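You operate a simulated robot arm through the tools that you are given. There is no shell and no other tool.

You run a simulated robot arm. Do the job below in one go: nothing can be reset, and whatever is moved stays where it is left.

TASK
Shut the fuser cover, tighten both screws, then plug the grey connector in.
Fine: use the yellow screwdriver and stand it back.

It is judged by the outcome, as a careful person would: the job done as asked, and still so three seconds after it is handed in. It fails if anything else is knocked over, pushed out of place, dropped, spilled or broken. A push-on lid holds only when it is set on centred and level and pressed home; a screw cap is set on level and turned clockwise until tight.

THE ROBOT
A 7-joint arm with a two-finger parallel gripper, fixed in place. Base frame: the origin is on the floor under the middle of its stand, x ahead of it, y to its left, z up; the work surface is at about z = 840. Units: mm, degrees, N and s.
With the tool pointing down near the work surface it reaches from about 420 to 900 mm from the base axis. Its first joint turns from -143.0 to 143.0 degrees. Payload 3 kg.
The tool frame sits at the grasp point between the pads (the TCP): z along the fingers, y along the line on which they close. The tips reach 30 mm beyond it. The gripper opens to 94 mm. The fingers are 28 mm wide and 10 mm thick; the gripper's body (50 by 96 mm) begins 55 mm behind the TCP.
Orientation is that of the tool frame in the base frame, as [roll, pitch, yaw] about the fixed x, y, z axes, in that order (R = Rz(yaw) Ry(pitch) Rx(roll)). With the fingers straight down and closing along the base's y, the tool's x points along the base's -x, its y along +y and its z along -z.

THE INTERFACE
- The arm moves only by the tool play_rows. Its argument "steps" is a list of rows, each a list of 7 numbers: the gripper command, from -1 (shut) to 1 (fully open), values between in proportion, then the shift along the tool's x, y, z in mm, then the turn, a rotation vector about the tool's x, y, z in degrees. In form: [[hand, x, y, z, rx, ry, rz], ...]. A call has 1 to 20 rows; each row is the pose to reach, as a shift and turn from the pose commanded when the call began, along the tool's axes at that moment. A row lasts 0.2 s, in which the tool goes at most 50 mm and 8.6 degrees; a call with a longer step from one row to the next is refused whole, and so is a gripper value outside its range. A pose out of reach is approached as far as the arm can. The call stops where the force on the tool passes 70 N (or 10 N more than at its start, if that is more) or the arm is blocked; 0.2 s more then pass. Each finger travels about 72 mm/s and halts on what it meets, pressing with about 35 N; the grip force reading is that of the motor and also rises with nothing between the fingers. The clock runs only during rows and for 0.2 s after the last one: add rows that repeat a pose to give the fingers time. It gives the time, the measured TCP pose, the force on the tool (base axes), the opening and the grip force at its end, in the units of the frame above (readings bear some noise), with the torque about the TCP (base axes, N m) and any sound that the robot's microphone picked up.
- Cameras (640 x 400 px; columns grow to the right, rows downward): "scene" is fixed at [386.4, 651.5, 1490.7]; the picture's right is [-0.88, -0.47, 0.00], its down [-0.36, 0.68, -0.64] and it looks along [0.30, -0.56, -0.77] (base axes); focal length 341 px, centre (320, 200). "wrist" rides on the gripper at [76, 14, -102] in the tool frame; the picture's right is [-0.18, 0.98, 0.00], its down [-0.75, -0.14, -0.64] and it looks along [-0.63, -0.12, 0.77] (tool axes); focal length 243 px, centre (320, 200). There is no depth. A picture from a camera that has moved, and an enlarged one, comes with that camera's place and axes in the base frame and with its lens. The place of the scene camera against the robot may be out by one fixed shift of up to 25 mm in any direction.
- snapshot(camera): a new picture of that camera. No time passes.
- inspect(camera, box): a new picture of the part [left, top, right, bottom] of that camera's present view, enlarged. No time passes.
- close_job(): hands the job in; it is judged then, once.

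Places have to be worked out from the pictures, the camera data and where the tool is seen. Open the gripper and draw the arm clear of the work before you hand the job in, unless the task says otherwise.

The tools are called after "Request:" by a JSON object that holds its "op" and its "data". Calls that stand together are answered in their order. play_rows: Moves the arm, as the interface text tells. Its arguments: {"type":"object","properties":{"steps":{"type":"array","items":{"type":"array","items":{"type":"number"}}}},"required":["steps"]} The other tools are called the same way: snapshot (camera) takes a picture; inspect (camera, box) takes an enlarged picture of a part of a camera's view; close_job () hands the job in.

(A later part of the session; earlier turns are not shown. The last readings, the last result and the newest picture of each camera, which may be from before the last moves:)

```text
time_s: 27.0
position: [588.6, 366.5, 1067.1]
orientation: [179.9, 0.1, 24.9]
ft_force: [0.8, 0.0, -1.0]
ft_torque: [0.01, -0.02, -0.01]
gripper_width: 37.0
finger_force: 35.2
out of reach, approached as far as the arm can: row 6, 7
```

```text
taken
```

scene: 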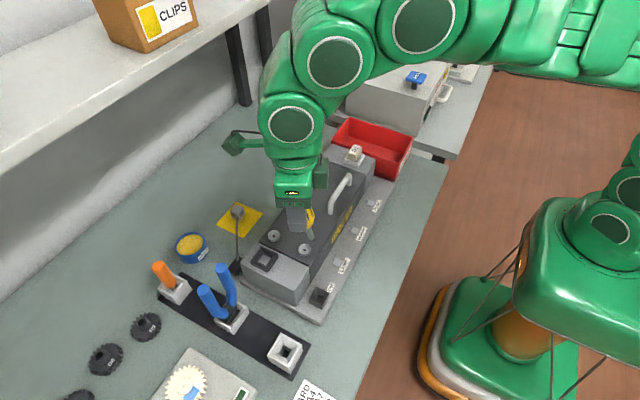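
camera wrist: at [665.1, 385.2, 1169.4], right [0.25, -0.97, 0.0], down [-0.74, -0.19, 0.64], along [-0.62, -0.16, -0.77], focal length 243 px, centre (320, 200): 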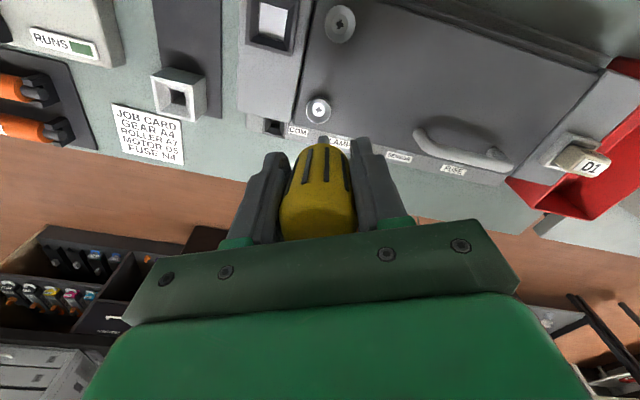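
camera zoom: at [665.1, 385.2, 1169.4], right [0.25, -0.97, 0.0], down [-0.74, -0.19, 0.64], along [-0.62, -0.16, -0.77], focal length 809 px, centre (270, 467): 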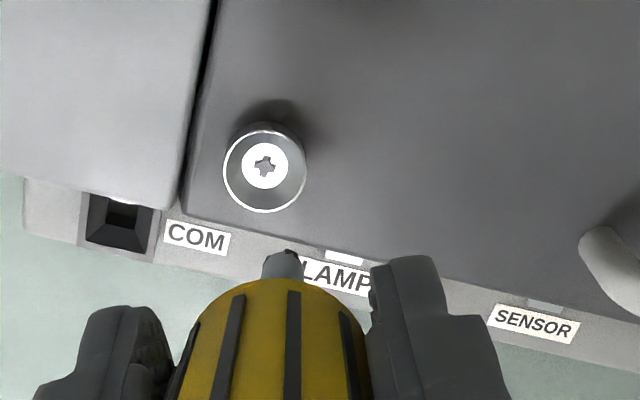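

The tip now appears shifted toward the gripper in the view, suggesting the driver tilted in the grip during the move. Checking from the scene camera.

Request:
{"op": "inspect", "data": {"camera": "scene", "box": [250, 160, 370, 270]}}

```text
3.64 times, centred on (310, 215) of scene
camera zoom: at [386.4, 651.5, 1490.7], right [-0.88, -0.47, 0.0], down [-0.36, 0.68, -0.64], along [0.3, -0.56, -0.77], focal length 1241 px, centre (356, 146)
```

zoom: 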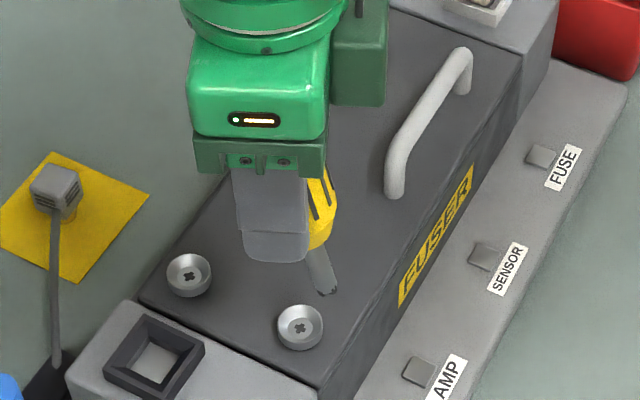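

The driver tip has swung ~16 mm (≈10°) toward −tool-x. I'll turn slightly away from the wrist limit, put the tip over screw A's funnel gently, and check before using the funnel to straighten it.

Request:
{"op": "play_rows", "data": {"steps": [[-1, 2, 0, 0, 0, 0, 1], [-1, 5, 0.2, 0, 0, 0, 3], [-1, 9, 0.4, 0, 0, 0, 5], [-1, 12, 0.6, 0, 0, 0, 7], [-1, 13.5, 0.6, 0, 0, 0, 8], [-1, 13.5, 0.6, 3, 0, 0, 8], [-1, 13.5, 0.6, 7, 0, 0, 8], [-1, 13.5, 0.6, 11, 0, 0, 8], [-1, 13.5, 0.6, 14, 0, 0, 8], [-1, 13.5, 0.6, 15, 0, 0, 8]]}}

Request:
{"op": "inspect", "data": {"camera": "wrist", "box": [270, 60, 400, 180]}}

Request:
{"op": "inspect", "data": {"camera": "scene", "box": [250, 160, 370, 270]}}

```text
time_s: 29.2
position: [600.9, 373.2, 1052.3]
orientation: [-180.0, 0.1, 17.0]
ft_force: [-0.6, 0.1, 0.1]
ft_torque: [0.01, 0.03, 0.02]
gripper_width: 37.3
finger_force: 34.9
```

```text
3.33 times, centred on (335, 120) of wrist
camera zoom: at [678.8, 380.6, 1153.9], right [0.11, -0.99, 0.0], down [-0.76, -0.09, 0.64], along [-0.64, -0.07, -0.77], focal length 809 px, centre (270, 467)
```

zoom: 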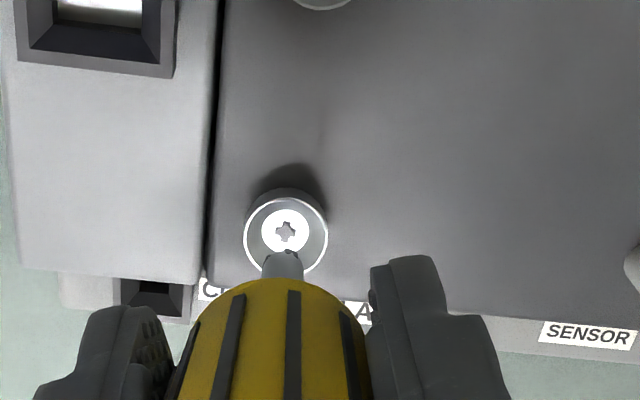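

```text
3.64 times, centred on (310, 215) of scene
camera zoom: at [386.4, 651.5, 1490.7], right [-0.88, -0.47, 0.0], down [-0.36, 0.68, -0.64], along [0.3, -0.56, -0.77], focal length 1241 px, centre (356, 146)
```

zoom: 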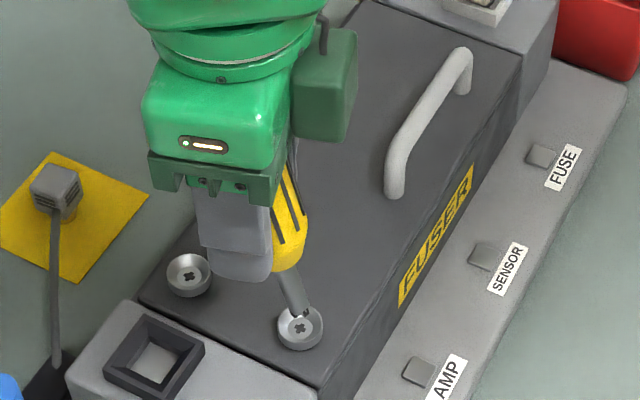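

The tip is right over screw A's funnel. Lowering in small steps until light contact.

Request:
{"op": "play_rows", "data": {"steps": [[-1, 0, 0, 3, 0, 0, 0], [-1, 0, 0, 6, 0, 0, 0], [-1, 0, 0, 9, 0, 0, 0], [-1, 0, 0, 12, 0, 0, 0], [-1, 0, 0, 14, 0, 0, 0], [-1, 0, 0, 16, 0, 0, 0]]}}

Request:
{"op": "inspect", "data": {"camera": "wrist", "box": [270, 60, 400, 180]}}

Request:
{"op": "inspect", "data": {"camera": "scene", "box": [250, 160, 370, 270]}}

```text
time_s: 30.6
position: [602.2, 373.0, 1035.3]
orientation: [180.0, 0.0, 16.9]
ft_force: [-1.2, -0.2, -0.6]
ft_torque: [-0.01, 0.01, 0.03]
gripper_width: 37.1
finger_force: 35.0
```

```text
3.33 times, centred on (335, 120) of wrist
camera zoom: at [680.1, 381.3, 1137.7], right [0.11, -0.99, 0.0], down [-0.76, -0.09, 0.64], along [-0.64, -0.07, -0.77], focal length 809 px, centre (270, 467)
```

zoom: 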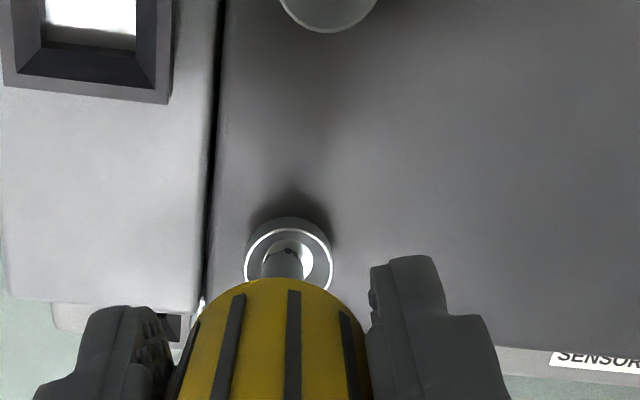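

```text
3.64 times, centred on (310, 215) of scene
camera zoom: at [386.4, 651.5, 1490.7], right [-0.88, -0.47, 0.0], down [-0.36, 0.68, -0.64], along [0.3, -0.56, -0.77], focal length 1241 px, centre (356, 146)
```

zoom: 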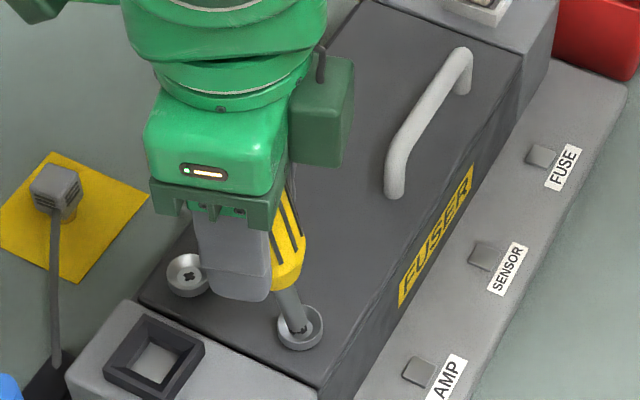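

The tip is in the dish. A few more mm for contact, then I'll slide the TCP over the screw so the dish straightens the driver.

Request:
{"op": "play_rows", "data": {"steps": [[-1, 0, 0, 1.5, 0, 0, 0], [-1, 0, 0, 3, 0, 0, 0], [-1, 0, 0, 4, 0, 0, 0]]}}

Request:
{"op": "inspect", "data": {"camera": "wrist", "box": [270, 60, 400, 180]}}

```text
time_s: 31.4
position: [601.1, 374.4, 1031.6]
orientation: [-180.0, 0.0, 17.0]
ft_force: [-0.2, 0.7, 3.6]
ft_torque: [-0.07, 0.12, 0.01]
gripper_width: 37.5
finger_force: 34.5
```

```text
3.33 times, centred on (335, 120) of wrist
camera zoom: at [679.2, 381.0, 1134.2], right [0.11, -0.99, 0.0], down [-0.76, -0.09, 0.64], along [-0.64, -0.07, -0.77], focal length 809 px, centre (270, 467)
```

zoom: 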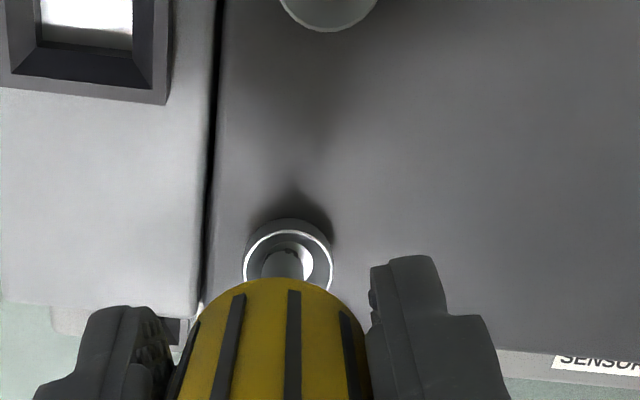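

Contact at ~5 N. Sliding the TCP toward the screw axis to bring the driver upright, lifting ~1.5 mm as it straightens.

Request:
{"op": "play_rows", "data": {"steps": [[-1, -2, 0, -0.3, 0, 0, 0], [-1, -5, 0, -0.6, 0, 0, 0], [-1, -8, 0, -0.9, 0, 0, 0], [-1, -11, 0, -1.1, 0, 0, 0], [-1, -14, 0, -1.3, 0, 0, 0], [-1, -16.6, 0, -1.4, 0, 0, 0]]}}

Request:
{"op": "inspect", "data": {"camera": "wrist", "box": [270, 60, 400, 180]}}

Request:
{"op": "inspect", "data": {"camera": "scene", "box": [250, 160, 370, 270]}}

```text
time_s: 32.8
position: [585.0, 369.1, 1034.0]
orientation: [-179.9, 0.0, 17.1]
ft_force: [10.3, -2.0, 5.1]
ft_torque: [-0.2, -0.9, 0.05]
gripper_width: 37.4
finger_force: 34.8
```

```text
3.33 times, centred on (335, 120) of wrist
camera zoom: at [663.1, 376.6, 1135.2], right [0.11, -0.99, 0.0], down [-0.76, -0.09, 0.64], along [-0.64, -0.07, -0.77], focal length 809 px, centre (270, 467)
```

zoom: 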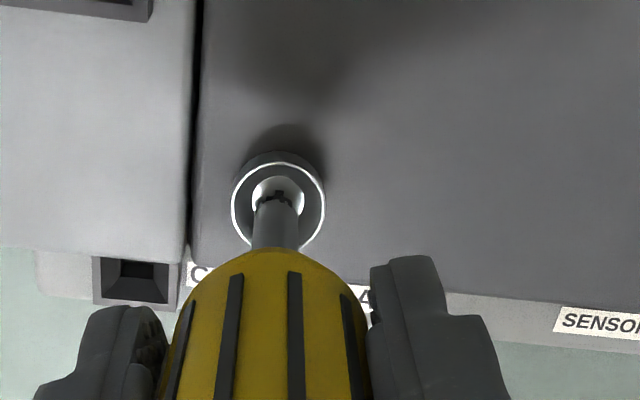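

```text
3.64 times, centred on (310, 215) of scene
camera zoom: at [386.4, 651.5, 1490.7], right [-0.88, -0.47, 0.0], down [-0.36, 0.68, -0.64], along [0.3, -0.56, -0.77], focal length 1241 px, centre (356, 146)
```

zoom: 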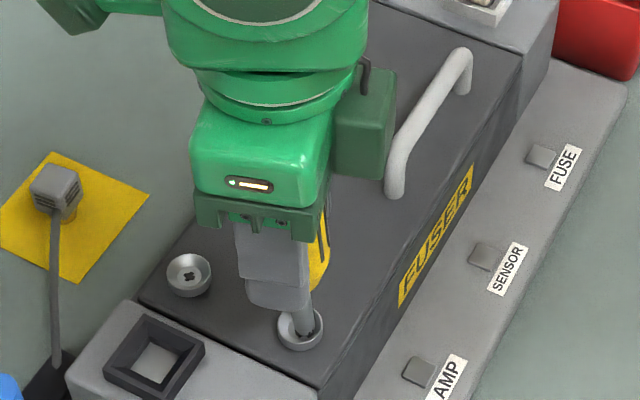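

The driver is upright again with its tip in the recess. I'll trim ~2.4 mm sideways, press lightly, and begin a short clockwise turn (positive about the downward tool axis) to see it engage.

Request:
{"op": "play_rows", "data": {"steps": [[-1, 0.4, 1.2, 0, 0, 0, 0], [-1, 0.7, 2.4, 0.5, 0, 0, 0], [-1, 0.7, 2.4, 1.5, 0, 0, 0], [-1, 0.7, 2.4, 2, 0, 0, 0]]}}

Request:
{"op": "play_rows", "data": {"steps": [[-1, 0, 0, 0, 0, 0, 4], [-1, 0, 0, 0, 0, 0, 10], [-1, 0, 0, 0, 0, 0, 17], [-1, 0, 0, 0, 0, 0, 24], [-1, 0, 0, 0, 0, 0, 32], [-1, 0, 0, 0, 0, 0, 40]]}}

Request:
{"op": "inspect", "data": {"camera": "wrist", "box": [270, 60, 400, 180]}}

Request:
{"op": "inspect", "data": {"camera": "scene", "box": [250, 160, 370, 270]}}

```text
time_s: 33.8
position: [586.7, 366.4, 1032.2]
orientation: [-180.0, 0.0, 17.0]
ft_force: [5.4, 5.2, 7.1]
ft_torque: [0.41, -0.4, -0.04]
gripper_width: 37.2
finger_force: 35.7
```

```text
time_s: 35.2
position: [587.0, 365.9, 1031.7]
orientation: [179.9, 0.1, -23.2]
ft_force: [6.1, -2.0, 2.9]
ft_torque: [-0.25, -0.5, 0.02]
gripper_width: 37.0
finger_force: 34.9
```

```text
3.33 times, centred on (335, 120) of wrist
camera zoom: at [651.7, 321.4, 1133.2], right [-0.56, -0.83, 0.0], down [-0.64, 0.43, 0.64], along [-0.53, 0.36, -0.77], focal length 809 px, centre (270, 467)
```

zoom: 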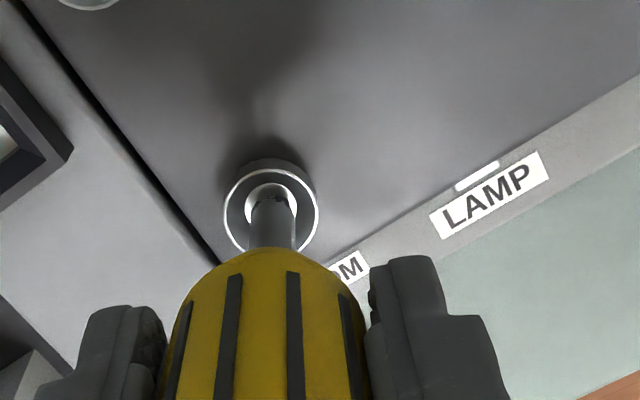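

```text
3.64 times, centred on (310, 215) of scene
camera zoom: at [386.4, 651.5, 1490.7], right [-0.88, -0.47, 0.0], down [-0.36, 0.68, -0.64], along [0.3, -0.56, -0.77], focal length 1241 px, centre (356, 146)
```

zoom: 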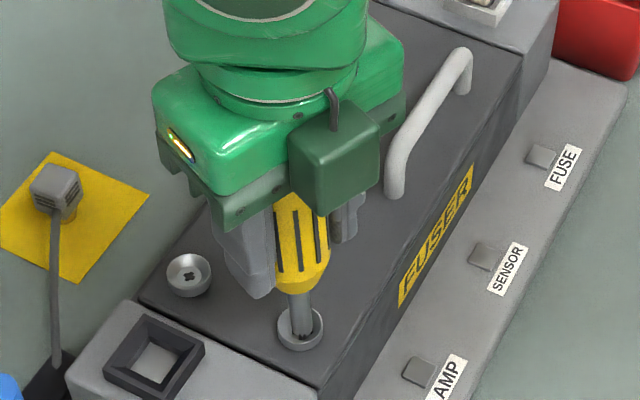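

Tip is upright and the axial load dropped, suggesting it seated in the cross. Continuing clockwise while pressing down slightly and watching torque.

Request:
{"op": "play_rows", "data": {"steps": [[-1, 0.3, 0, 1, 0, 0, 6], [-1, 0.6, 0, 1.5, 0, 0, 14], [-1, 0.8, 0, 2, 0, 0, 22], [-1, 0.8, 0, 2, 0, 0, 30], [-1, 0.8, 0, 2, 0, 0, 38], [-1, 0.8, 0, 2, 0, 0, 46], [-1, 0.8, 0, 2, 0, 0, 54], [-1, 0.8, 0, 2, 0, 0, 62], [-1, 0.8, 0, 2, 0, 0, 70], [-1, 0.8, 0, 2, 0, 0, 78]]}}

Request:
{"op": "inspect", "data": {"camera": "wrist", "box": [270, 60, 400, 180]}}

Request:
{"op": "inspect", "data": {"camera": "scene", "box": [250, 160, 370, 270]}}

```text
time_s: 37.4
position: [586.5, 365.7, 1030.4]
orientation: [179.9, 0.0, -101.1]
ft_force: [-14.2, -6.9, 13.7]
ft_torque: [-0.55, 1.3, 0.03]
gripper_width: 37.4
finger_force: 34.8
```

```text
3.33 times, centred on (335, 120) of wrist
camera zoom: at [559.4, 292.9, 1130.6], right [-0.93, 0.37, 0.0], down [0.28, 0.71, 0.64], along [0.24, 0.6, -0.77], focal length 809 px, centre (270, 467)
```

zoom: 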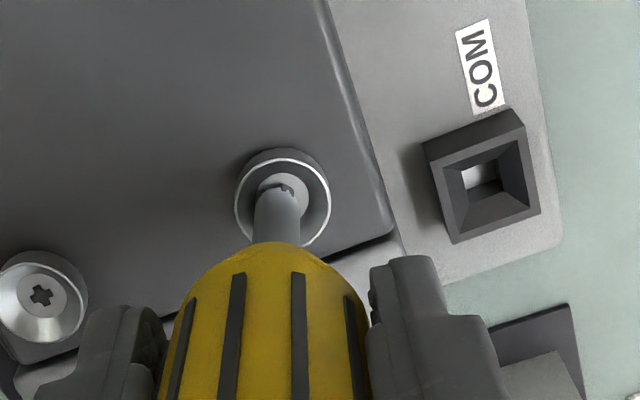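

```text
3.64 times, centred on (310, 215) of scene
camera zoom: at [386.4, 651.5, 1490.7], right [-0.88, -0.47, 0.0], down [-0.36, 0.68, -0.64], along [0.3, -0.56, -0.77], focal length 1241 px, centre (356, 146)
```

zoom: 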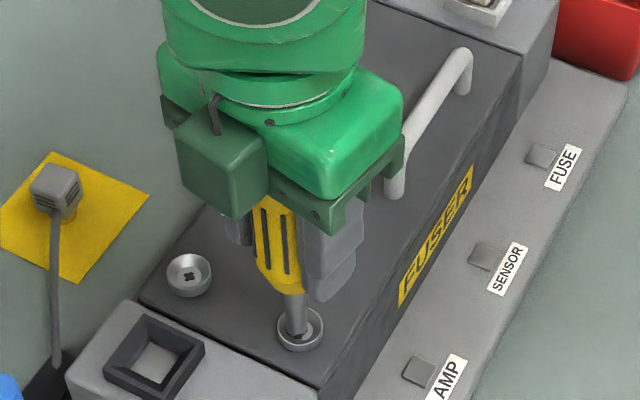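

The axis is ~1.5 mm off, giving side load. I'll recentre (+1.5 tool y, +0.5 tool x) and keep turning clockwise.

Request:
{"op": "play_rows", "data": {"steps": [[-1, 0.5, 1.5, 0, 0, 0, 0], [-1, 0.5, 1.5, 0, 0, 0, 0]]}}

Request:
{"op": "play_rows", "data": {"steps": [[-1, 0, 0, 0, 0, 0, 7], [-1, 0, 0, 0, 0, 0, 15], [-1, 0, 0, 0.2, 0, 0, 23], [-1, 0, 0, 0.2, 0, 0, 31], [-1, 0, 0, 0.4, 0, 0, 39], [-1, 0, 0, 0.4, 0, 0, 47], [-1, 0, 0, 0.6, 0, 0, 55], [-1, 0, 0, 0.6, 0, 0, 63], [-1, 0, 0, 0.8, 0, 0, 71], [-1, 0, 0, 0.8, 0, 0, 79]]}}

Request:
{"op": "inspect", "data": {"camera": "wrist", "box": [270, 60, 400, 180]}}

Request:
{"op": "inspect", "data": {"camera": "scene", "box": [250, 160, 370, 270]}}

```text
time_s: 38.0
position: [585.6, 365.6, 1030.2]
orientation: [179.9, 0.0, -101.0]
ft_force: [-5.8, -1.5, 7.7]
ft_torque: [-0.14, 0.49, 0.03]
gripper_width: 37.0
finger_force: 35.1
```

```text
time_s: 40.2
position: [585.8, 366.9, 1028.8]
orientation: [180.0, 0.0, 179.8]
ft_force: [-8.4, 2.6, 5.2]
ft_torque: [0.28, 0.81, 0.05]
gripper_width: 37.0
finger_force: 35.6
```

```text
3.33 times, centred on (335, 120) of wrist
camera zoom: at [510.3, 379.1, 1130.5], right [0.19, 0.98, 0.0], down [0.75, -0.14, 0.64], along [0.63, -0.12, -0.77], focal length 809 px, centre (270, 467)
```

zoom: 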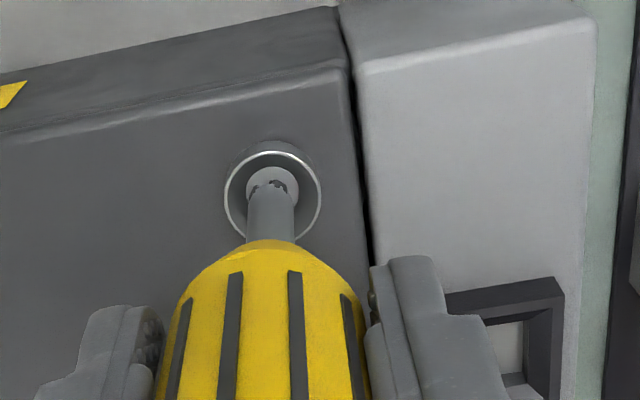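

```text
3.64 times, centred on (310, 215) of scene
camera zoom: at [386.4, 651.5, 1490.7], right [-0.88, -0.47, 0.0], down [-0.36, 0.68, -0.64], along [0.3, -0.56, -0.77], focal length 1241 px, centre (356, 146)
```

zoom: 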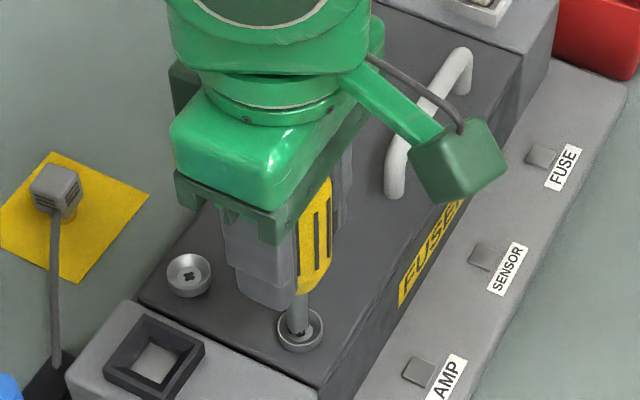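

The screw is going down (TCP z from ~1033 to 1029, and the dish sits slightly lower in the scene view). Recentring slightly and continuing clockwise.

Request:
{"op": "play_rows", "data": {"steps": [[-1, 0.5, 0.2, 0, 0, 0, 6], [-1, 0.8, 0.3, 0.2, 0, 0, 14], [-1, 0.8, 0.3, 0.5, 0, 0, 22], [-1, 0.8, 0.3, 0.7, 0, 0, 30], [-1, 0.8, 0.3, 0.9, 0, 0, 38], [-1, 0.8, 0.3, 1.1, 0, 0, 46], [-1, 0.8, 0.3, 1.3, 0, 0, 54], [-1, 0.8, 0.3, 1.5, 0, 0, 62], [-1, 0.8, 0.3, 1.7, 0, 0, 70], [-1, 0.8, 0.3, 1.9, 0, 0, 78]]}}

Request:
{"op": "inspect", "data": {"camera": "wrist", "box": [270, 60, 400, 180]}}

Request:
{"op": "inspect", "data": {"camera": "scene", "box": [250, 160, 370, 270]}}

```text
time_s: 42.4
position: [584.6, 366.8, 1027.6]
orientation: [-180.0, 0.0, 101.8]
ft_force: [-1.6, 1.1, 14.8]
ft_torque: [-0.01, 0.15, 0.05]
gripper_width: 36.9
finger_force: 34.9
```

```text
3.33 times, centred on (335, 120) of wrist
camera zoom: at [583.7, 442.1, 1128.3], right [1.0, 0.02, 0.0], down [0.02, -0.77, 0.64], along [0.01, -0.64, -0.77], focal length 809 px, centre (270, 467)
```

zoom: 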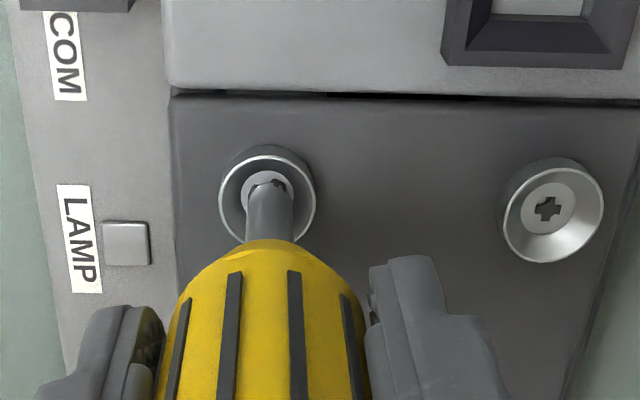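

```text
3.64 times, centred on (310, 215) of scene
camera zoom: at [386.4, 651.5, 1490.7], right [-0.88, -0.47, 0.0], down [-0.36, 0.68, -0.64], along [0.3, -0.56, -0.77], focal length 1241 px, centre (356, 146)
```

zoom: 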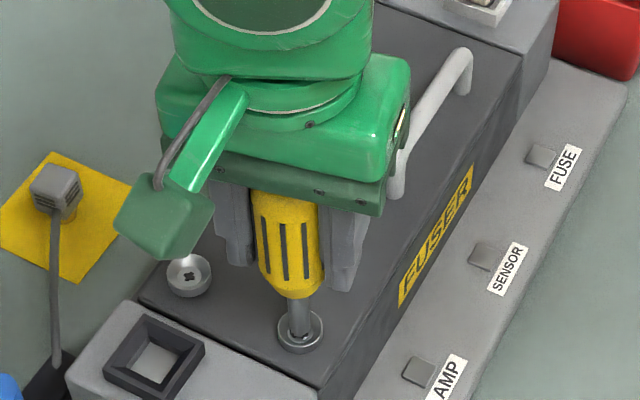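

Still descending with low torque. A bit more clockwise to yaw ≈85, then I'll lift slightly, turn back, and repeat the stroke.

Request:
{"op": "play_rows", "data": {"steps": [[-1, 0, 0, 0, 0, 0, 6], [-1, 0, 0, 0, 0, 0, 12], [-1, 0, 0, 0, 0, 0, 17], [-1, 0, 0, 0, 0, 0, 17]]}}

Request:
{"op": "play_rows", "data": {"steps": [[-1, 0, 0, -3, 0, 0, 0], [-1, 0, 0, -6, 0, 0, 0], [-1, 0, 0, -9, 0, 0, 0], [-1, 0, 0, -9, 0, 0, 0]]}}

Request:
{"op": "inspect", "data": {"camera": "wrist", "box": [270, 60, 400, 180]}}

Request:
{"op": "inspect", "data": {"camera": "scene", "box": [250, 160, 370, 270]}}

```text
time_s: 43.4
position: [584.7, 365.7, 1027.0]
orientation: [-179.9, 0.0, 84.8]
ft_force: [-2.3, 3.0, 3.8]
ft_torque: [0.22, 0.19, 0.03]
gripper_width: 37.1
finger_force: 35.6
```

```text
time_s: 44.4
position: [584.5, 365.8, 1036.3]
orientation: [-180.0, 0.0, 85.0]
ft_force: [0.1, 0.7, -0.6]
ft_torque: [-0.03, -0.05, 0.01]
gripper_width: 37.0
finger_force: 35.2
```

```text
3.33 times, centred on (335, 120) of wrist
camera zoom: at [606.9, 439.6, 1137.7], right [0.96, -0.27, 0.0], down [-0.21, -0.74, 0.64], along [-0.17, -0.62, -0.77], focal length 809 px, centre (270, 467)
```

zoom: 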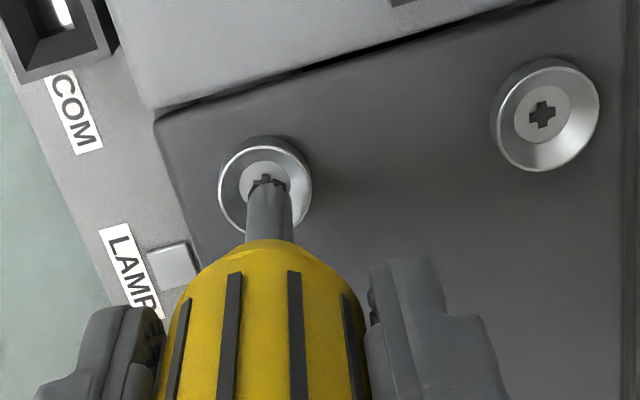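

```text
3.64 times, centred on (310, 215) of scene
camera zoom: at [386.4, 651.5, 1490.7], right [-0.88, -0.47, 0.0], down [-0.36, 0.68, -0.64], along [0.3, -0.56, -0.77], focal length 1241 px, centre (356, 146)
```

zoom: 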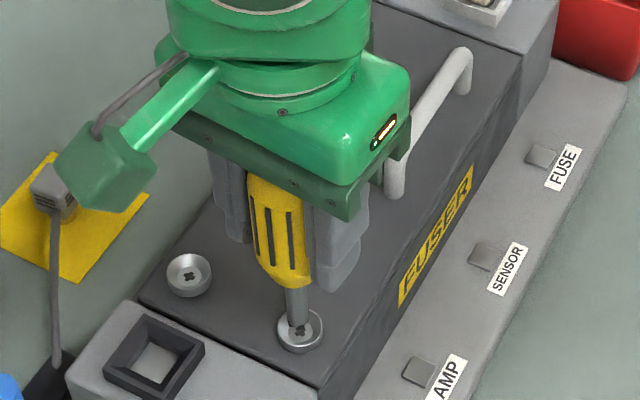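

The head has come down ~6 mm and the driver is free. Turning back counter-clockwise 290° in two calls while lifted inside the funnel.

Request:
{"op": "play_rows", "data": {"steps": [[-1, 0, 0, -1, 0, 0, -5], [-1, 0, 0, -1, 0, 0, -13], [-1, 0, 0, -1, 0, 0, -21.5], [-1, 0, 0, -1, 0, 0, -30], [-1, 0, 0, -1, 0, 0, -38.5], [-1, 0, 0, -1, 0, 0, -47], [-1, 0, 0, -1, 0, 0, -55.5], [-1, 0, 0, -1, 0, 0, -64], [-1, 0, 0, -1, 0, 0, -72.5], [-1, 0, 0, -1, 0, 0, -81], [-1, 0, 0, -1, 0, 0, -89.5], [-1, 0, 0, -1, 0, 0, -98], [-1, 0, 0, -1, 0, 0, -106.5], [-1, 0, 0, -1, 0, 0, -115], [-1, 0, 0, -1, 0, 0, -123.5], [-1, 0, 0, -1, 0, 0, -132], [-1, 0, 0, -1, 0, 0, -139], [-1, 0, 0, -1, 0, 0, -145]]}}

Request:
{"op": "play_rows", "data": {"steps": [[-1, 0, 0, 0, 0, 0, -5], [-1, 0, 0, 0, 0, 0, -13], [-1, 0, 0, 0, 0, 0, -21.5], [-1, 0, 0, 0, 0, 0, -30], [-1, 0, 0, 0, 0, 0, -38.5], [-1, 0, 0, 0, 0, 0, -47], [-1, 0, 0, 0, 0, 0, -55.5], [-1, 0, 0, 0, 0, 0, -64], [-1, 0, 0, 0, 0, 0, -72.5], [-1, 0, 0, 0, 0, 0, -81], [-1, 0, 0, 0, 0, 0, -89.5], [-1, 0, 0, 0, 0, 0, -98], [-1, 0, 0, 0, 0, 0, -106.5], [-1, 0, 0, 0, 0, 0, -115], [-1, 0, 0, 0, 0, 0, -123.5], [-1, 0, 0, 0, 0, 0, -132], [-1, 0, 0, 0, 0, 0, -139], [-1, 0, 0, 0, 0, 0, -144]]}}

Request:
{"op": "inspect", "data": {"camera": "wrist", "box": [270, 60, 400, 180]}}

Request:
{"op": "inspect", "data": {"camera": "scene", "box": [250, 160, 370, 270]}}

```text
time_s: 48.2
position: [584.9, 366.3, 1036.4]
orientation: [179.9, 0.0, -129.9]
ft_force: [0.4, 0.2, -0.5]
ft_torque: [0.0, 0.02, 0.0]
gripper_width: 37.0
finger_force: 35.0
```

```text
time_s: 52.0
position: [585.4, 367.2, 1036.7]
orientation: [180.0, 0.1, 14.2]
ft_force: [0.5, 0.5, -0.8]
ft_torque: [0.01, 0.0, 0.01]
gripper_width: 36.9
finger_force: 34.7
```

```text
3.33 times, centred on (335, 120) of wrist
camera zoom: at [663.3, 370.3, 1138.1], right [0.06, -1.0, 0.0], down [-0.76, -0.05, 0.64], along [-0.64, -0.04, -0.77], focal length 809 px, centre (270, 467)
```

zoom: 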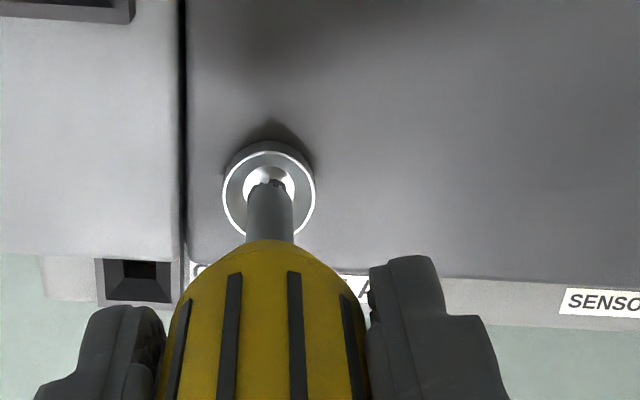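

```text
3.64 times, centred on (310, 215) of scene
camera zoom: at [386.4, 651.5, 1490.7], right [-0.88, -0.47, 0.0], down [-0.36, 0.68, -0.64], along [0.3, -0.56, -0.77], focal length 1241 px, centre (356, 146)
```

zoom: 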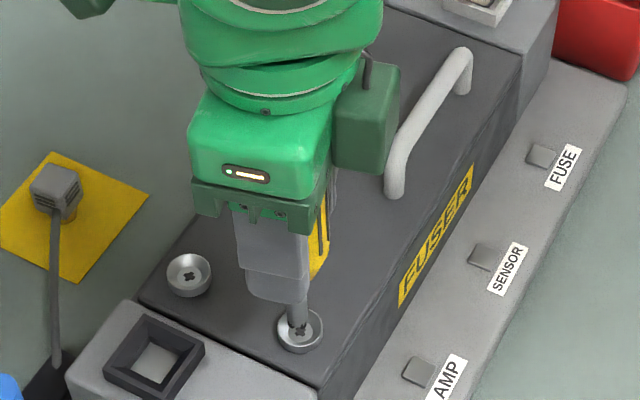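

Back at yaw 14, free. Lowering into the recess again and starting the second clockwise stroke.

Request:
{"op": "play_rows", "data": {"steps": [[-1, 0, 0, 3, 0, 0, 0], [-1, 0, 0, 6, 0, 0, 0], [-1, 0, 0, 9, 0, 0, 0], [-1, 0, 0, 10, 0, 0, 0], [-1, 0, 0, 10.5, 0, 0, 8], [-1, 0, 0, 10.5, 0, 0, 16], [-1, 0, 0, 10.5, 0, 0, 24], [-1, 0, 0, 10.7, 0, 0, 32], [-1, 0, 0, 10.9, 0, 0, 40]]}}

Request:
{"op": "play_rows", "data": {"steps": [[-1, 0, 0, 0.2, 0, 0, 8], [-1, 0, 0, 0.4, 0, 0, 16], [-1, 0, 0, 0.6, 0, 0, 24], [-1, 0, 0, 0.8, 0, 0, 32], [-1, 0, 0, 1, 0, 0, 40], [-1, 0, 0, 1.2, 0, 0, 48], [-1, 0, 0, 1.4, 0, 0, 56], [-1, 0, 0, 1.6, 0, 0, 64], [-1, 0, 0, 1.8, 0, 0, 72], [-1, 0, 0, 2, 0, 0, 80]]}}

Request:
{"op": "inspect", "data": {"camera": "wrist", "box": [270, 60, 400, 180]}}

Request:
{"op": "inspect", "data": {"camera": "scene", "box": [250, 160, 370, 270]}}

```text
time_s: 54.0
position: [585.1, 367.0, 1027.0]
orientation: [180.0, -0.1, -26.1]
ft_force: [-4.8, 0.9, 8.4]
ft_torque: [0.1, 0.4, 0.05]
gripper_width: 37.1
finger_force: 35.6
```

```text
time_s: 56.2
position: [584.3, 365.3, 1024.4]
orientation: [179.9, 0.1, -106.1]
ft_force: [-4.0, 0.3, 19.9]
ft_torque: [0.06, 0.28, 0.32]
gripper_width: 37.1
finger_force: 34.9
```

```text
3.33 times, centred on (335, 120) of wrist
camera zoom: at [551.0, 295.5, 1125.5], right [-0.89, 0.45, 0.0], down [0.35, 0.68, 0.64], along [0.29, 0.57, -0.77], focal length 809 px, centre (270, 467)
```

zoom: 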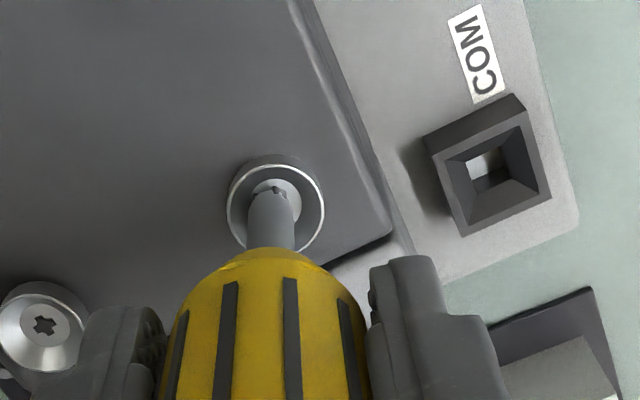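

```text
3.64 times, centred on (310, 215) of scene
camera zoom: at [386.4, 651.5, 1490.7], right [-0.88, -0.47, 0.0], down [-0.36, 0.68, -0.64], along [0.3, -0.56, -0.77], focal length 1241 px, centre (356, 146)
```

zoom: 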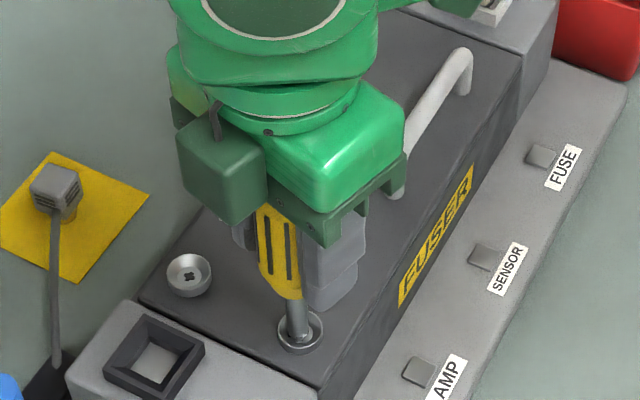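

Torque has risen to 0.32 N·m with 20 N axial — it's getting tight. Turning a bit further in small steps to confirm.

Request:
{"op": "play_rows", "data": {"steps": [[-1, 0, 0, 0, 0, 0, 4], [-1, 0, 0, 0, 0, 0, 8], [-1, 0, 0, 0, 0, 0, 8]]}}

```text
time_s: 57.0
position: [583.9, 365.5, 1025.0]
orientation: [180.0, 0.0, -114.0]
ft_force: [-0.1, 0.8, 10.7]
ft_torque: [0.18, 0.15, 0.15]
gripper_width: 37.1
finger_force: 35.0
```

Request:
{"op": "play_rows", "data": {"steps": [[-1, 0, 0, 0.3, 0, 0, 6], [-1, 0, 0, 0.5, 0, 0, 12], [-1, 0, 0, 0.5, 0, 0, 18], [-1, 0, 0, 0.5, 0, 0, 18]]}}

Request:
{"op": "inspect", "data": {"camera": "wrist", "box": [270, 60, 400, 180]}}

```text
time_s: 58.0
position: [584.0, 367.0, 1024.5]
orientation: [179.8, 0.0, -132.0]
ft_force: [-8.5, 3.6, 15.6]
ft_torque: [0.37, 0.68, 0.28]
gripper_width: 37.0
finger_force: 34.4
```

```text
3.33 times, centred on (335, 120) of wrist
camera zoom: at [523.9, 318.1, 1125.1], right [-0.61, 0.79, 0.0], down [0.61, 0.46, 0.64], along [0.51, 0.39, -0.77], focal length 809 px, centre (270, 467)
```

zoom: 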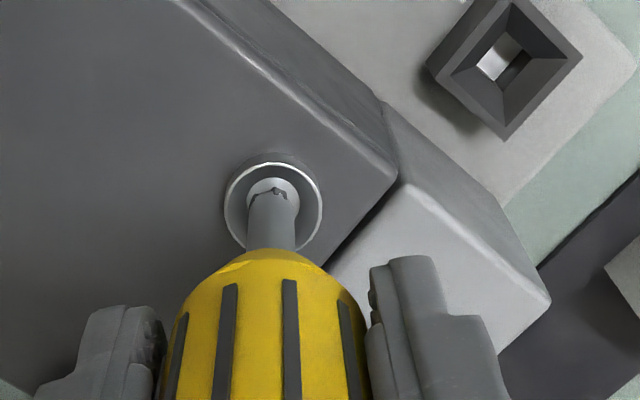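

The handle stripes show hardly any slip in the grip, so the screw is still turning against rising torque. Continuing in small steps.

Request:
{"op": "play_rows", "data": {"steps": [[-1, 0, 0, 0, 0, 0, 5], [-1, 0, 0, 0, 0, 0, 10], [-1, 0, 0, 0, 0, 0, 10]]}}

Request:
{"op": "play_rows", "data": {"steps": [[-1, 0, 0, 0, 0, 0, 5], [-1, 0, 0, 0, 0, 0, 10], [-1, 0, 0, 0, 0, 0, 10]]}}

Request:
{"op": "inspect", "data": {"camera": "wrist", "box": [270, 60, 400, 180]}}

```text
time_s: 58.8
position: [584.7, 367.5, 1022.8]
orientation: [179.9, 0.0, -142.0]
ft_force: [-10.0, 0.7, 17.9]
ft_torque: [0.09, 0.9, 0.33]
gripper_width: 36.9
finger_force: 34.8
```

```text
time_s: 59.6
position: [584.7, 366.8, 1024.3]
orientation: [179.9, 0.1, -152.1]
ft_force: [-7.9, 1.0, 18.1]
ft_torque: [0.17, 0.68, 0.35]
gripper_width: 37.2
finger_force: 35.1
```

```text
3.33 times, centred on (335, 120) of wrist
camera zoom: at [511.6, 342.3, 1124.8], right [-0.3, 0.95, 0.0], down [0.73, 0.23, 0.64], along [0.61, 0.19, -0.77], focal length 809 px, centre (270, 467)
```

zoom: 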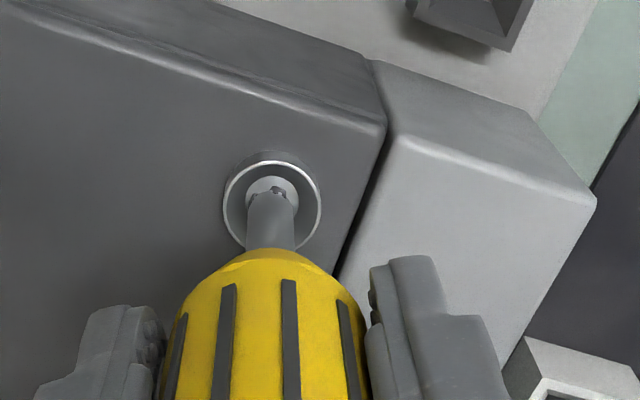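

Torque plateaus at ~0.35 N·m with axial load constant, which suggests the screw has seated and the driver is slipping. I'll lift off gently and look at the head height compared with screw B.

Request:
{"op": "play_rows", "data": {"steps": [[-1, 0, 0, -3, 0, 0, 0], [-1, 0, 0, -7, 0, 0, 0], [-1, 0, 0, -12, 0, 0, 0], [-1, 0, 0, -18, 0, 0, 0], [-1, 0, 0, -25, 0, 0, 0], [-1, 0, 0, -32, 0, 0, 0], [-1, 0, 0, -37, 0, 0, 0], [-1, 0, 0, -40, 0, 0, 0], [-1, 0, 0, -40, 0, 0, 0]]}}

Request:
{"op": "inspect", "data": {"camera": "wrist", "box": [220, 20, 420, 180]}}

Request:
{"op": "inspect", "data": {"camera": "scene", "box": [255, 190, 345, 270]}}

```text
time_s: 61.6
position: [586.2, 364.6, 1065.6]
orientation: [180.0, 0.0, -152.1]
ft_force: [-0.5, -0.5, -2.1]
ft_torque: [0.0, -0.03, -0.02]
gripper_width: 37.3
finger_force: 34.5
```

```text
2.50 times, centred on (320, 100) of wrist
camera zoom: at [512.3, 341.2, 1165.2], right [-0.3, 0.95, 0.0], down [0.73, 0.23, 0.64], along [0.61, 0.19, -0.77], focal length 606 px, centre (320, 450)
```

zoom: 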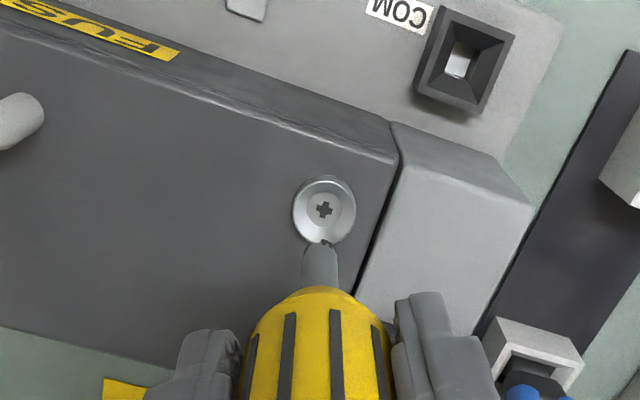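

```text
5.00 times, centred on (300, 230) of scene
camera zoom: at [386.4, 651.5, 1490.7], right [-0.88, -0.47, 0.0], down [-0.36, 0.68, -0.64], along [0.3, -0.56, -0.77], focal length 1706 px, centre (420, 50)
```

zoom: 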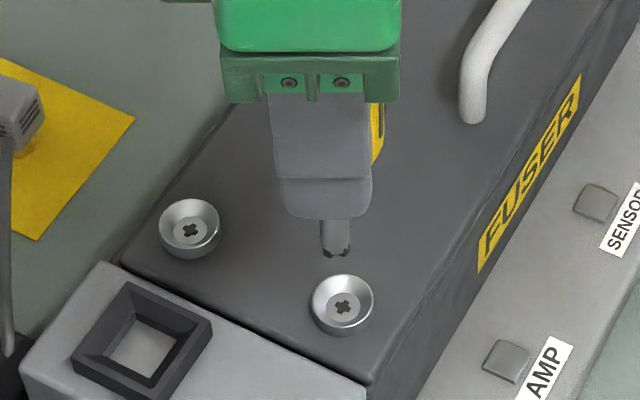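

Screw A's head looks seated on the cover. To be sure it's truly tight (torque so far scaled with axial load, i.e. cam-out), I'll re-engage with more axial force and turn further.

Request:
{"op": "play_rows", "data": {"steps": [[-1, 0, 0, 6, 0, 0, 0], [-1, 0, 0, 14, 0, 0, 0], [-1, 0, 0, 22, 0, 0, 0], [-1, 0, 0, 29, 0, 0, 0], [-1, 0, 0, 34, 0, 0, 0], [-1, 0, 0, 38, 0, 0, 0], [-1, 0, 0, 40.5, 0, 0, 0], [-1, 0, 0, 40.5, 0, 0, 0]]}}

Request:
{"op": "play_rows", "data": {"steps": [[-1, 0, 0, 0.7, 0, 0, 5], [-1, 0, 0, 1.2, 0, 0, 11], [-1, 0, 0, 1.2, 0, 0, 17], [-1, 0, 0, 1.2, 0, 0, 23]]}}

Request:
{"op": "inspect", "data": {"camera": "wrist", "box": [270, 60, 400, 180]}}

```text
time_s: 63.4
position: [585.3, 366.3, 1024.8]
orientation: [179.9, 0.0, -152.1]
ft_force: [-8.1, 2.0, 14.8]
ft_torque: [0.03, 0.79, 0.03]
gripper_width: 37.1
finger_force: 34.5
```

```text
time_s: 64.4
position: [585.1, 366.6, 1021.8]
orientation: [-180.0, 0.1, -175.2]
ft_force: [-0.3, 2.5, 23.6]
ft_torque: [0.42, 0.0, 0.26]
gripper_width: 37.0
finger_force: 34.9
```

```text
3.33 times, centred on (335, 120) of wrist
camera zoom: at [508.7, 372.8, 1123.2], right [0.1, 1.0, 0.0], down [0.76, -0.08, 0.64], along [0.64, -0.06, -0.77], focal length 809 px, centre (270, 467)
```

zoom: 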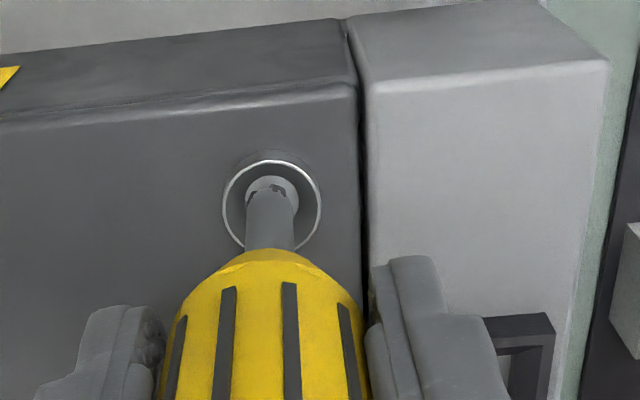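

Driver dropped slightly deeper in the cross. Continuing with a little more axial load.

Request:
{"op": "play_rows", "data": {"steps": [[-1, 0, 0, 0.5, 0, 0, 6], [-1, 0, 0, 0.8, 0, 0, 12], [-1, 0, 0, 0.8, 0, 0, 18], [-1, 0, 0, 0.8, 0, 0, 18]]}}

Request:
{"op": "play_rows", "data": {"steps": [[-1, 0, 0, 0.3, 0, 0, 6], [-1, 0, 0, 0.6, 0, 0, 12], [-1, 0, 0, 0.6, 0, 0, 18], [-1, 0, 0, 0.6, 0, 0, 18]]}}

Request:
{"op": "inspect", "data": {"camera": "wrist", "box": [270, 60, 400, 180]}}

```text
time_s: 65.4
position: [584.8, 366.1, 1021.1]
orientation: [-179.9, 0.0, 166.9]
ft_force: [0.2, 4.2, 17.1]
ft_torque: [0.44, -0.02, 0.27]
gripper_width: 37.4
finger_force: 34.8
```

```text
time_s: 66.4
position: [584.8, 365.8, 1021.4]
orientation: [-179.9, 0.0, 148.9]
ft_force: [1.4, -1.1, 9.8]
ft_torque: [-0.15, -0.04, 0.12]
gripper_width: 37.3
finger_force: 35.1
```

```text
3.33 times, centred on (335, 120) of wrist
camera zoom: at [527.1, 416.2, 1122.2], right [0.66, 0.75, 0.0], down [0.57, -0.51, 0.64], along [0.48, -0.43, -0.77], focal length 809 px, centre (270, 467)
```

zoom: 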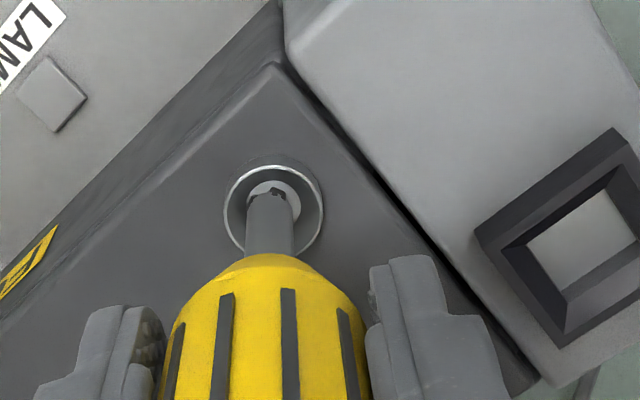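

I'm not sure whether the screw is still turning or the tip is slipping; lifting to compare the head's height and cross angle with the last view.

Request:
{"op": "play_rows", "data": {"steps": [[-1, 0, 0, -3, 0, 0, 0], [-1, 0, 0, -7, 0, 0, 0], [-1, 0, 0, -12, 0, 0, 0], [-1, 0, 0, -18, 0, 0, 0], [-1, 0, 0, -25, 0, 0, 0], [-1, 0, 0, -32, 0, 0, 0], [-1, 0, 0, -38, 0, 0, 0], [-1, 0, 0, -43, 0, 0, 0], [-1, 0, 0, -43, 0, 0, 0]]}}

Request:
{"op": "inspect", "data": {"camera": "wrist", "box": [220, 20, 420, 180]}}

Request:
{"op": "inspect", "data": {"camera": "scene", "box": [255, 190, 345, 270]}}

Request:
{"op": "inspect", "data": {"camera": "scene", "box": [285, 230, 325, 265]}}

```text
time_s: 68.4
position: [585.2, 365.5, 1063.9]
orientation: [-180.0, 0.0, 149.1]
ft_force: [0.8, 0.5, 0.0]
ft_torque: [0.01, 0.01, -0.05]
gripper_width: 37.2
finger_force: 35.1
```

```text
2.50 times, centred on (320, 100) of wrist
camera zoom: at [527.2, 415.7, 1165.0], right [0.66, 0.75, 0.0], down [0.57, -0.51, 0.64], along [0.48, -0.43, -0.77], focal length 606 px, centre (320, 450)
```

zoom: 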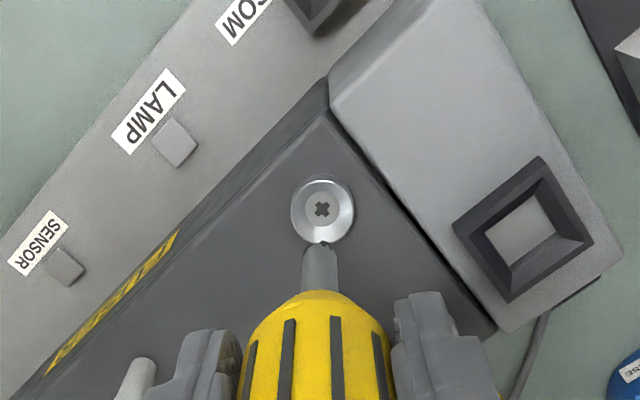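

```text
5.00 times, centred on (300, 230) of scene
camera zoom: at [386.4, 651.5, 1490.7], right [-0.88, -0.47, 0.0], down [-0.36, 0.68, -0.64], along [0.3, -0.56, -0.77], focal length 1706 px, centre (420, 50)
```

zoom: 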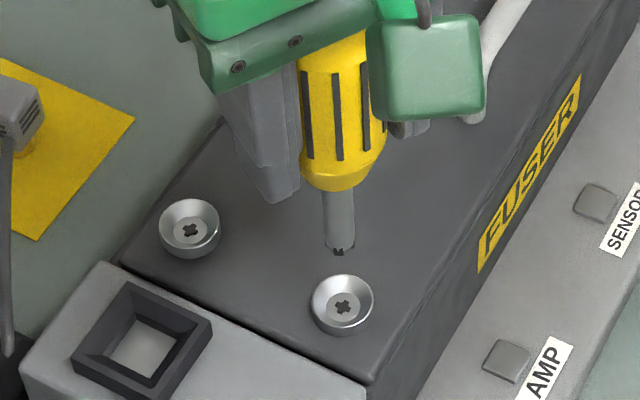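

```text
11.43 times, centred on (305, 248) of scene
camera zoom: at [386.4, 651.5, 1490.7], right [-0.88, -0.47, 0.0], down [-0.36, 0.68, -0.64], along [0.3, -0.56, -0.77], focal length 3900 px, centre (491, -343)
```

zoom: 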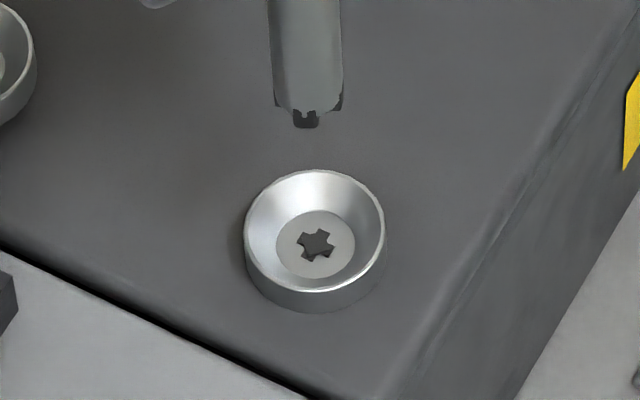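

Screw A's position and cross angle are unchanged after those extra ~60°, and its head rests on the cover with no gap: A is tight. Now moving slowly over screw B while turning back counter-clockwise.

Request:
{"op": "play_rows", "data": {"steps": [[-1, -1, 0.6, 0, 0, 0, -4], [-1, -3.5, 2, 0, 0, 0, -11], [-1, -7.6, 4.5, 0, 0, 0, -19], [-1, -12.8, 7.7, 0, 0, 0, -27], [-1, -18.7, 11.2, 0, 0, 0, -35], [-1, -25, 15, 0, 0, 0, -43], [-1, -32, 19.2, 0, 0, 0, -51], [-1, -38.5, 23.1, 0, 0, 0, -59], [-1, -44.3, 26.6, 0, 0, 0, -67], [-1, -49.6, 29.8, 0, 0, 0, -75], [-1, -53.6, 32.2, 0, 0, 0, -83], [-1, -56.5, 34, 0, 0, 0, -91], [-1, -58.3, 35, 0, 0, 0, -99], [-1, -58.3, 35, 0, 0, 0, -107], [-1, -58.3, 35, 0, 0, 0, -115], [-1, -58.3, 35, 0, 0, 0, -123], [-1, -58.3, 35, 0, 0, 0, -131], [-1, -58.3, 35, 0, 0, 0, -139], [-1, -58.3, 35, 0, 0, 0, -146], [-1, -58.3, 35, 0, 0, 0, -150]]}}

Request:
{"op": "play_rows", "data": {"steps": [[-1, 0, 0, 0, 0, 0, -4], [-1, 0, 0, 0, 0, 0, -11], [-1, 0, 0, 0, 0, 0, -19], [-1, 0, 0, 0, 0, 0, -27], [-1, 0, 0, 0, 0, 0, -35], [-1, 0, 0, 0, 0, 0, -43], [-1, 0, 0, 0, 0, 0, -51], [-1, 0, 0, 0, 0, 0, -59], [-1, 0, 0, 0, 0, 0, -66], [-1, 0, 0, 0, 0, 0, -71], [-1, 0, 0, 0, 0, 0, -71]]}}

Request:
{"op": "inspect", "data": {"camera": "wrist", "box": [220, 20, 420, 180]}}

Request:
{"op": "inspect", "data": {"camera": "scene", "box": [235, 170, 345, 270]}}

```text
time_s: 72.6
position: [652.7, 365.3, 1064.3]
orientation: [179.8, 0.0, -60.8]
ft_force: [-0.8, 0.1, -0.8]
ft_torque: [-0.01, -0.01, -0.03]
gripper_width: 37.1
finger_force: 34.9
```

```text
time_s: 75.0
position: [654.2, 365.9, 1064.2]
orientation: [179.9, 0.0, 10.2]
ft_force: [-0.1, 0.0, -0.8]
ft_torque: [-0.02, -0.01, 0.04]
gripper_width: 37.0
finger_force: 35.3
```

```text
2.50 times, centred on (320, 100) of wrist
camera zoom: at [731.4, 364.0, 1164.8], right [-0.01, -1.0, 0.0], down [-0.77, 0.01, 0.64], along [-0.64, 0.01, -0.77], focal length 606 px, centre (320, 450)
```

zoom: 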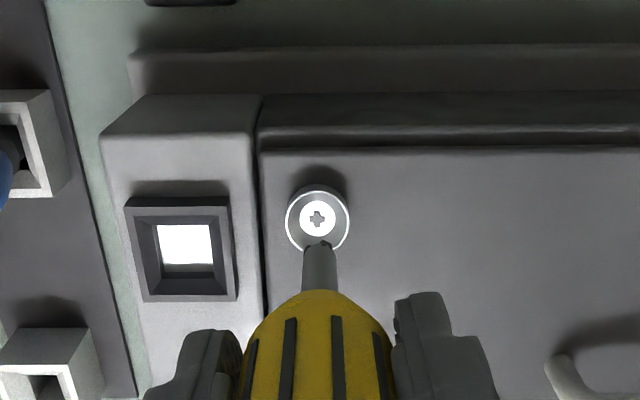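

```text
4.00 times, centred on (290, 220) of scene
camera zoom: at [386.4, 651.5, 1490.7], right [-0.88, -0.47, 0.0], down [-0.36, 0.68, -0.64], along [0.3, -0.56, -0.77], focal length 1365 px, centre (440, 120)
```

zoom: 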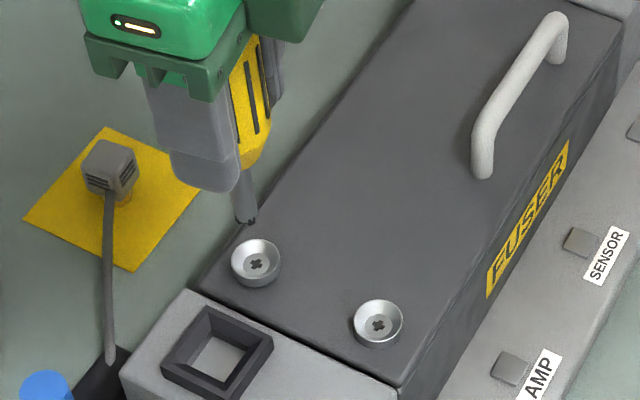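

Driver is upright and over screw B. Lowering into B's funnel.

Request:
{"op": "play_rows", "data": {"steps": [[-1, 0, -0.5, 5, 0, 0, 0], [-1, -0.5, -1, 11, 0, 0, 0], [-1, -0.5, -1, 17, 0, 0, 0], [-1, -0.5, -1, 22, 0, 0, 0], [-1, -0.5, -1, 26, 0, 0, 0], [-1, -0.5, -1, 29, 0, 0, 0], [-1, -0.5, -1, 31, 0, 0, 0], [-1, -0.5, -1, 31, 0, 0, 0]]}}

Request:
{"op": "inspect", "data": {"camera": "wrist", "box": [270, 60, 400, 180]}}

```text
time_s: 76.8
position: [651.5, 367.8, 1032.9]
orientation: [180.0, -0.1, 10.0]
ft_force: [0.0, 0.3, -1.0]
ft_torque: [0.01, 0.01, -0.01]
gripper_width: 36.8
finger_force: 34.8
```

```text
3.33 times, centred on (335, 120) of wrist
camera zoom: at [730.1, 365.1, 1133.7], right [-0.01, -1.0, 0.0], down [-0.77, 0.01, 0.64], along [-0.64, 0.01, -0.77], focal length 809 px, centre (270, 467)
```

zoom: 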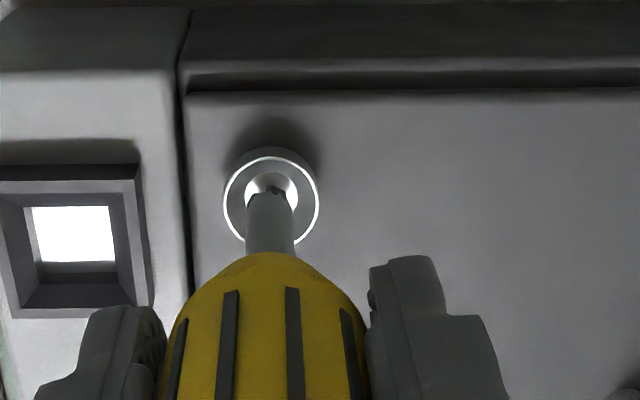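

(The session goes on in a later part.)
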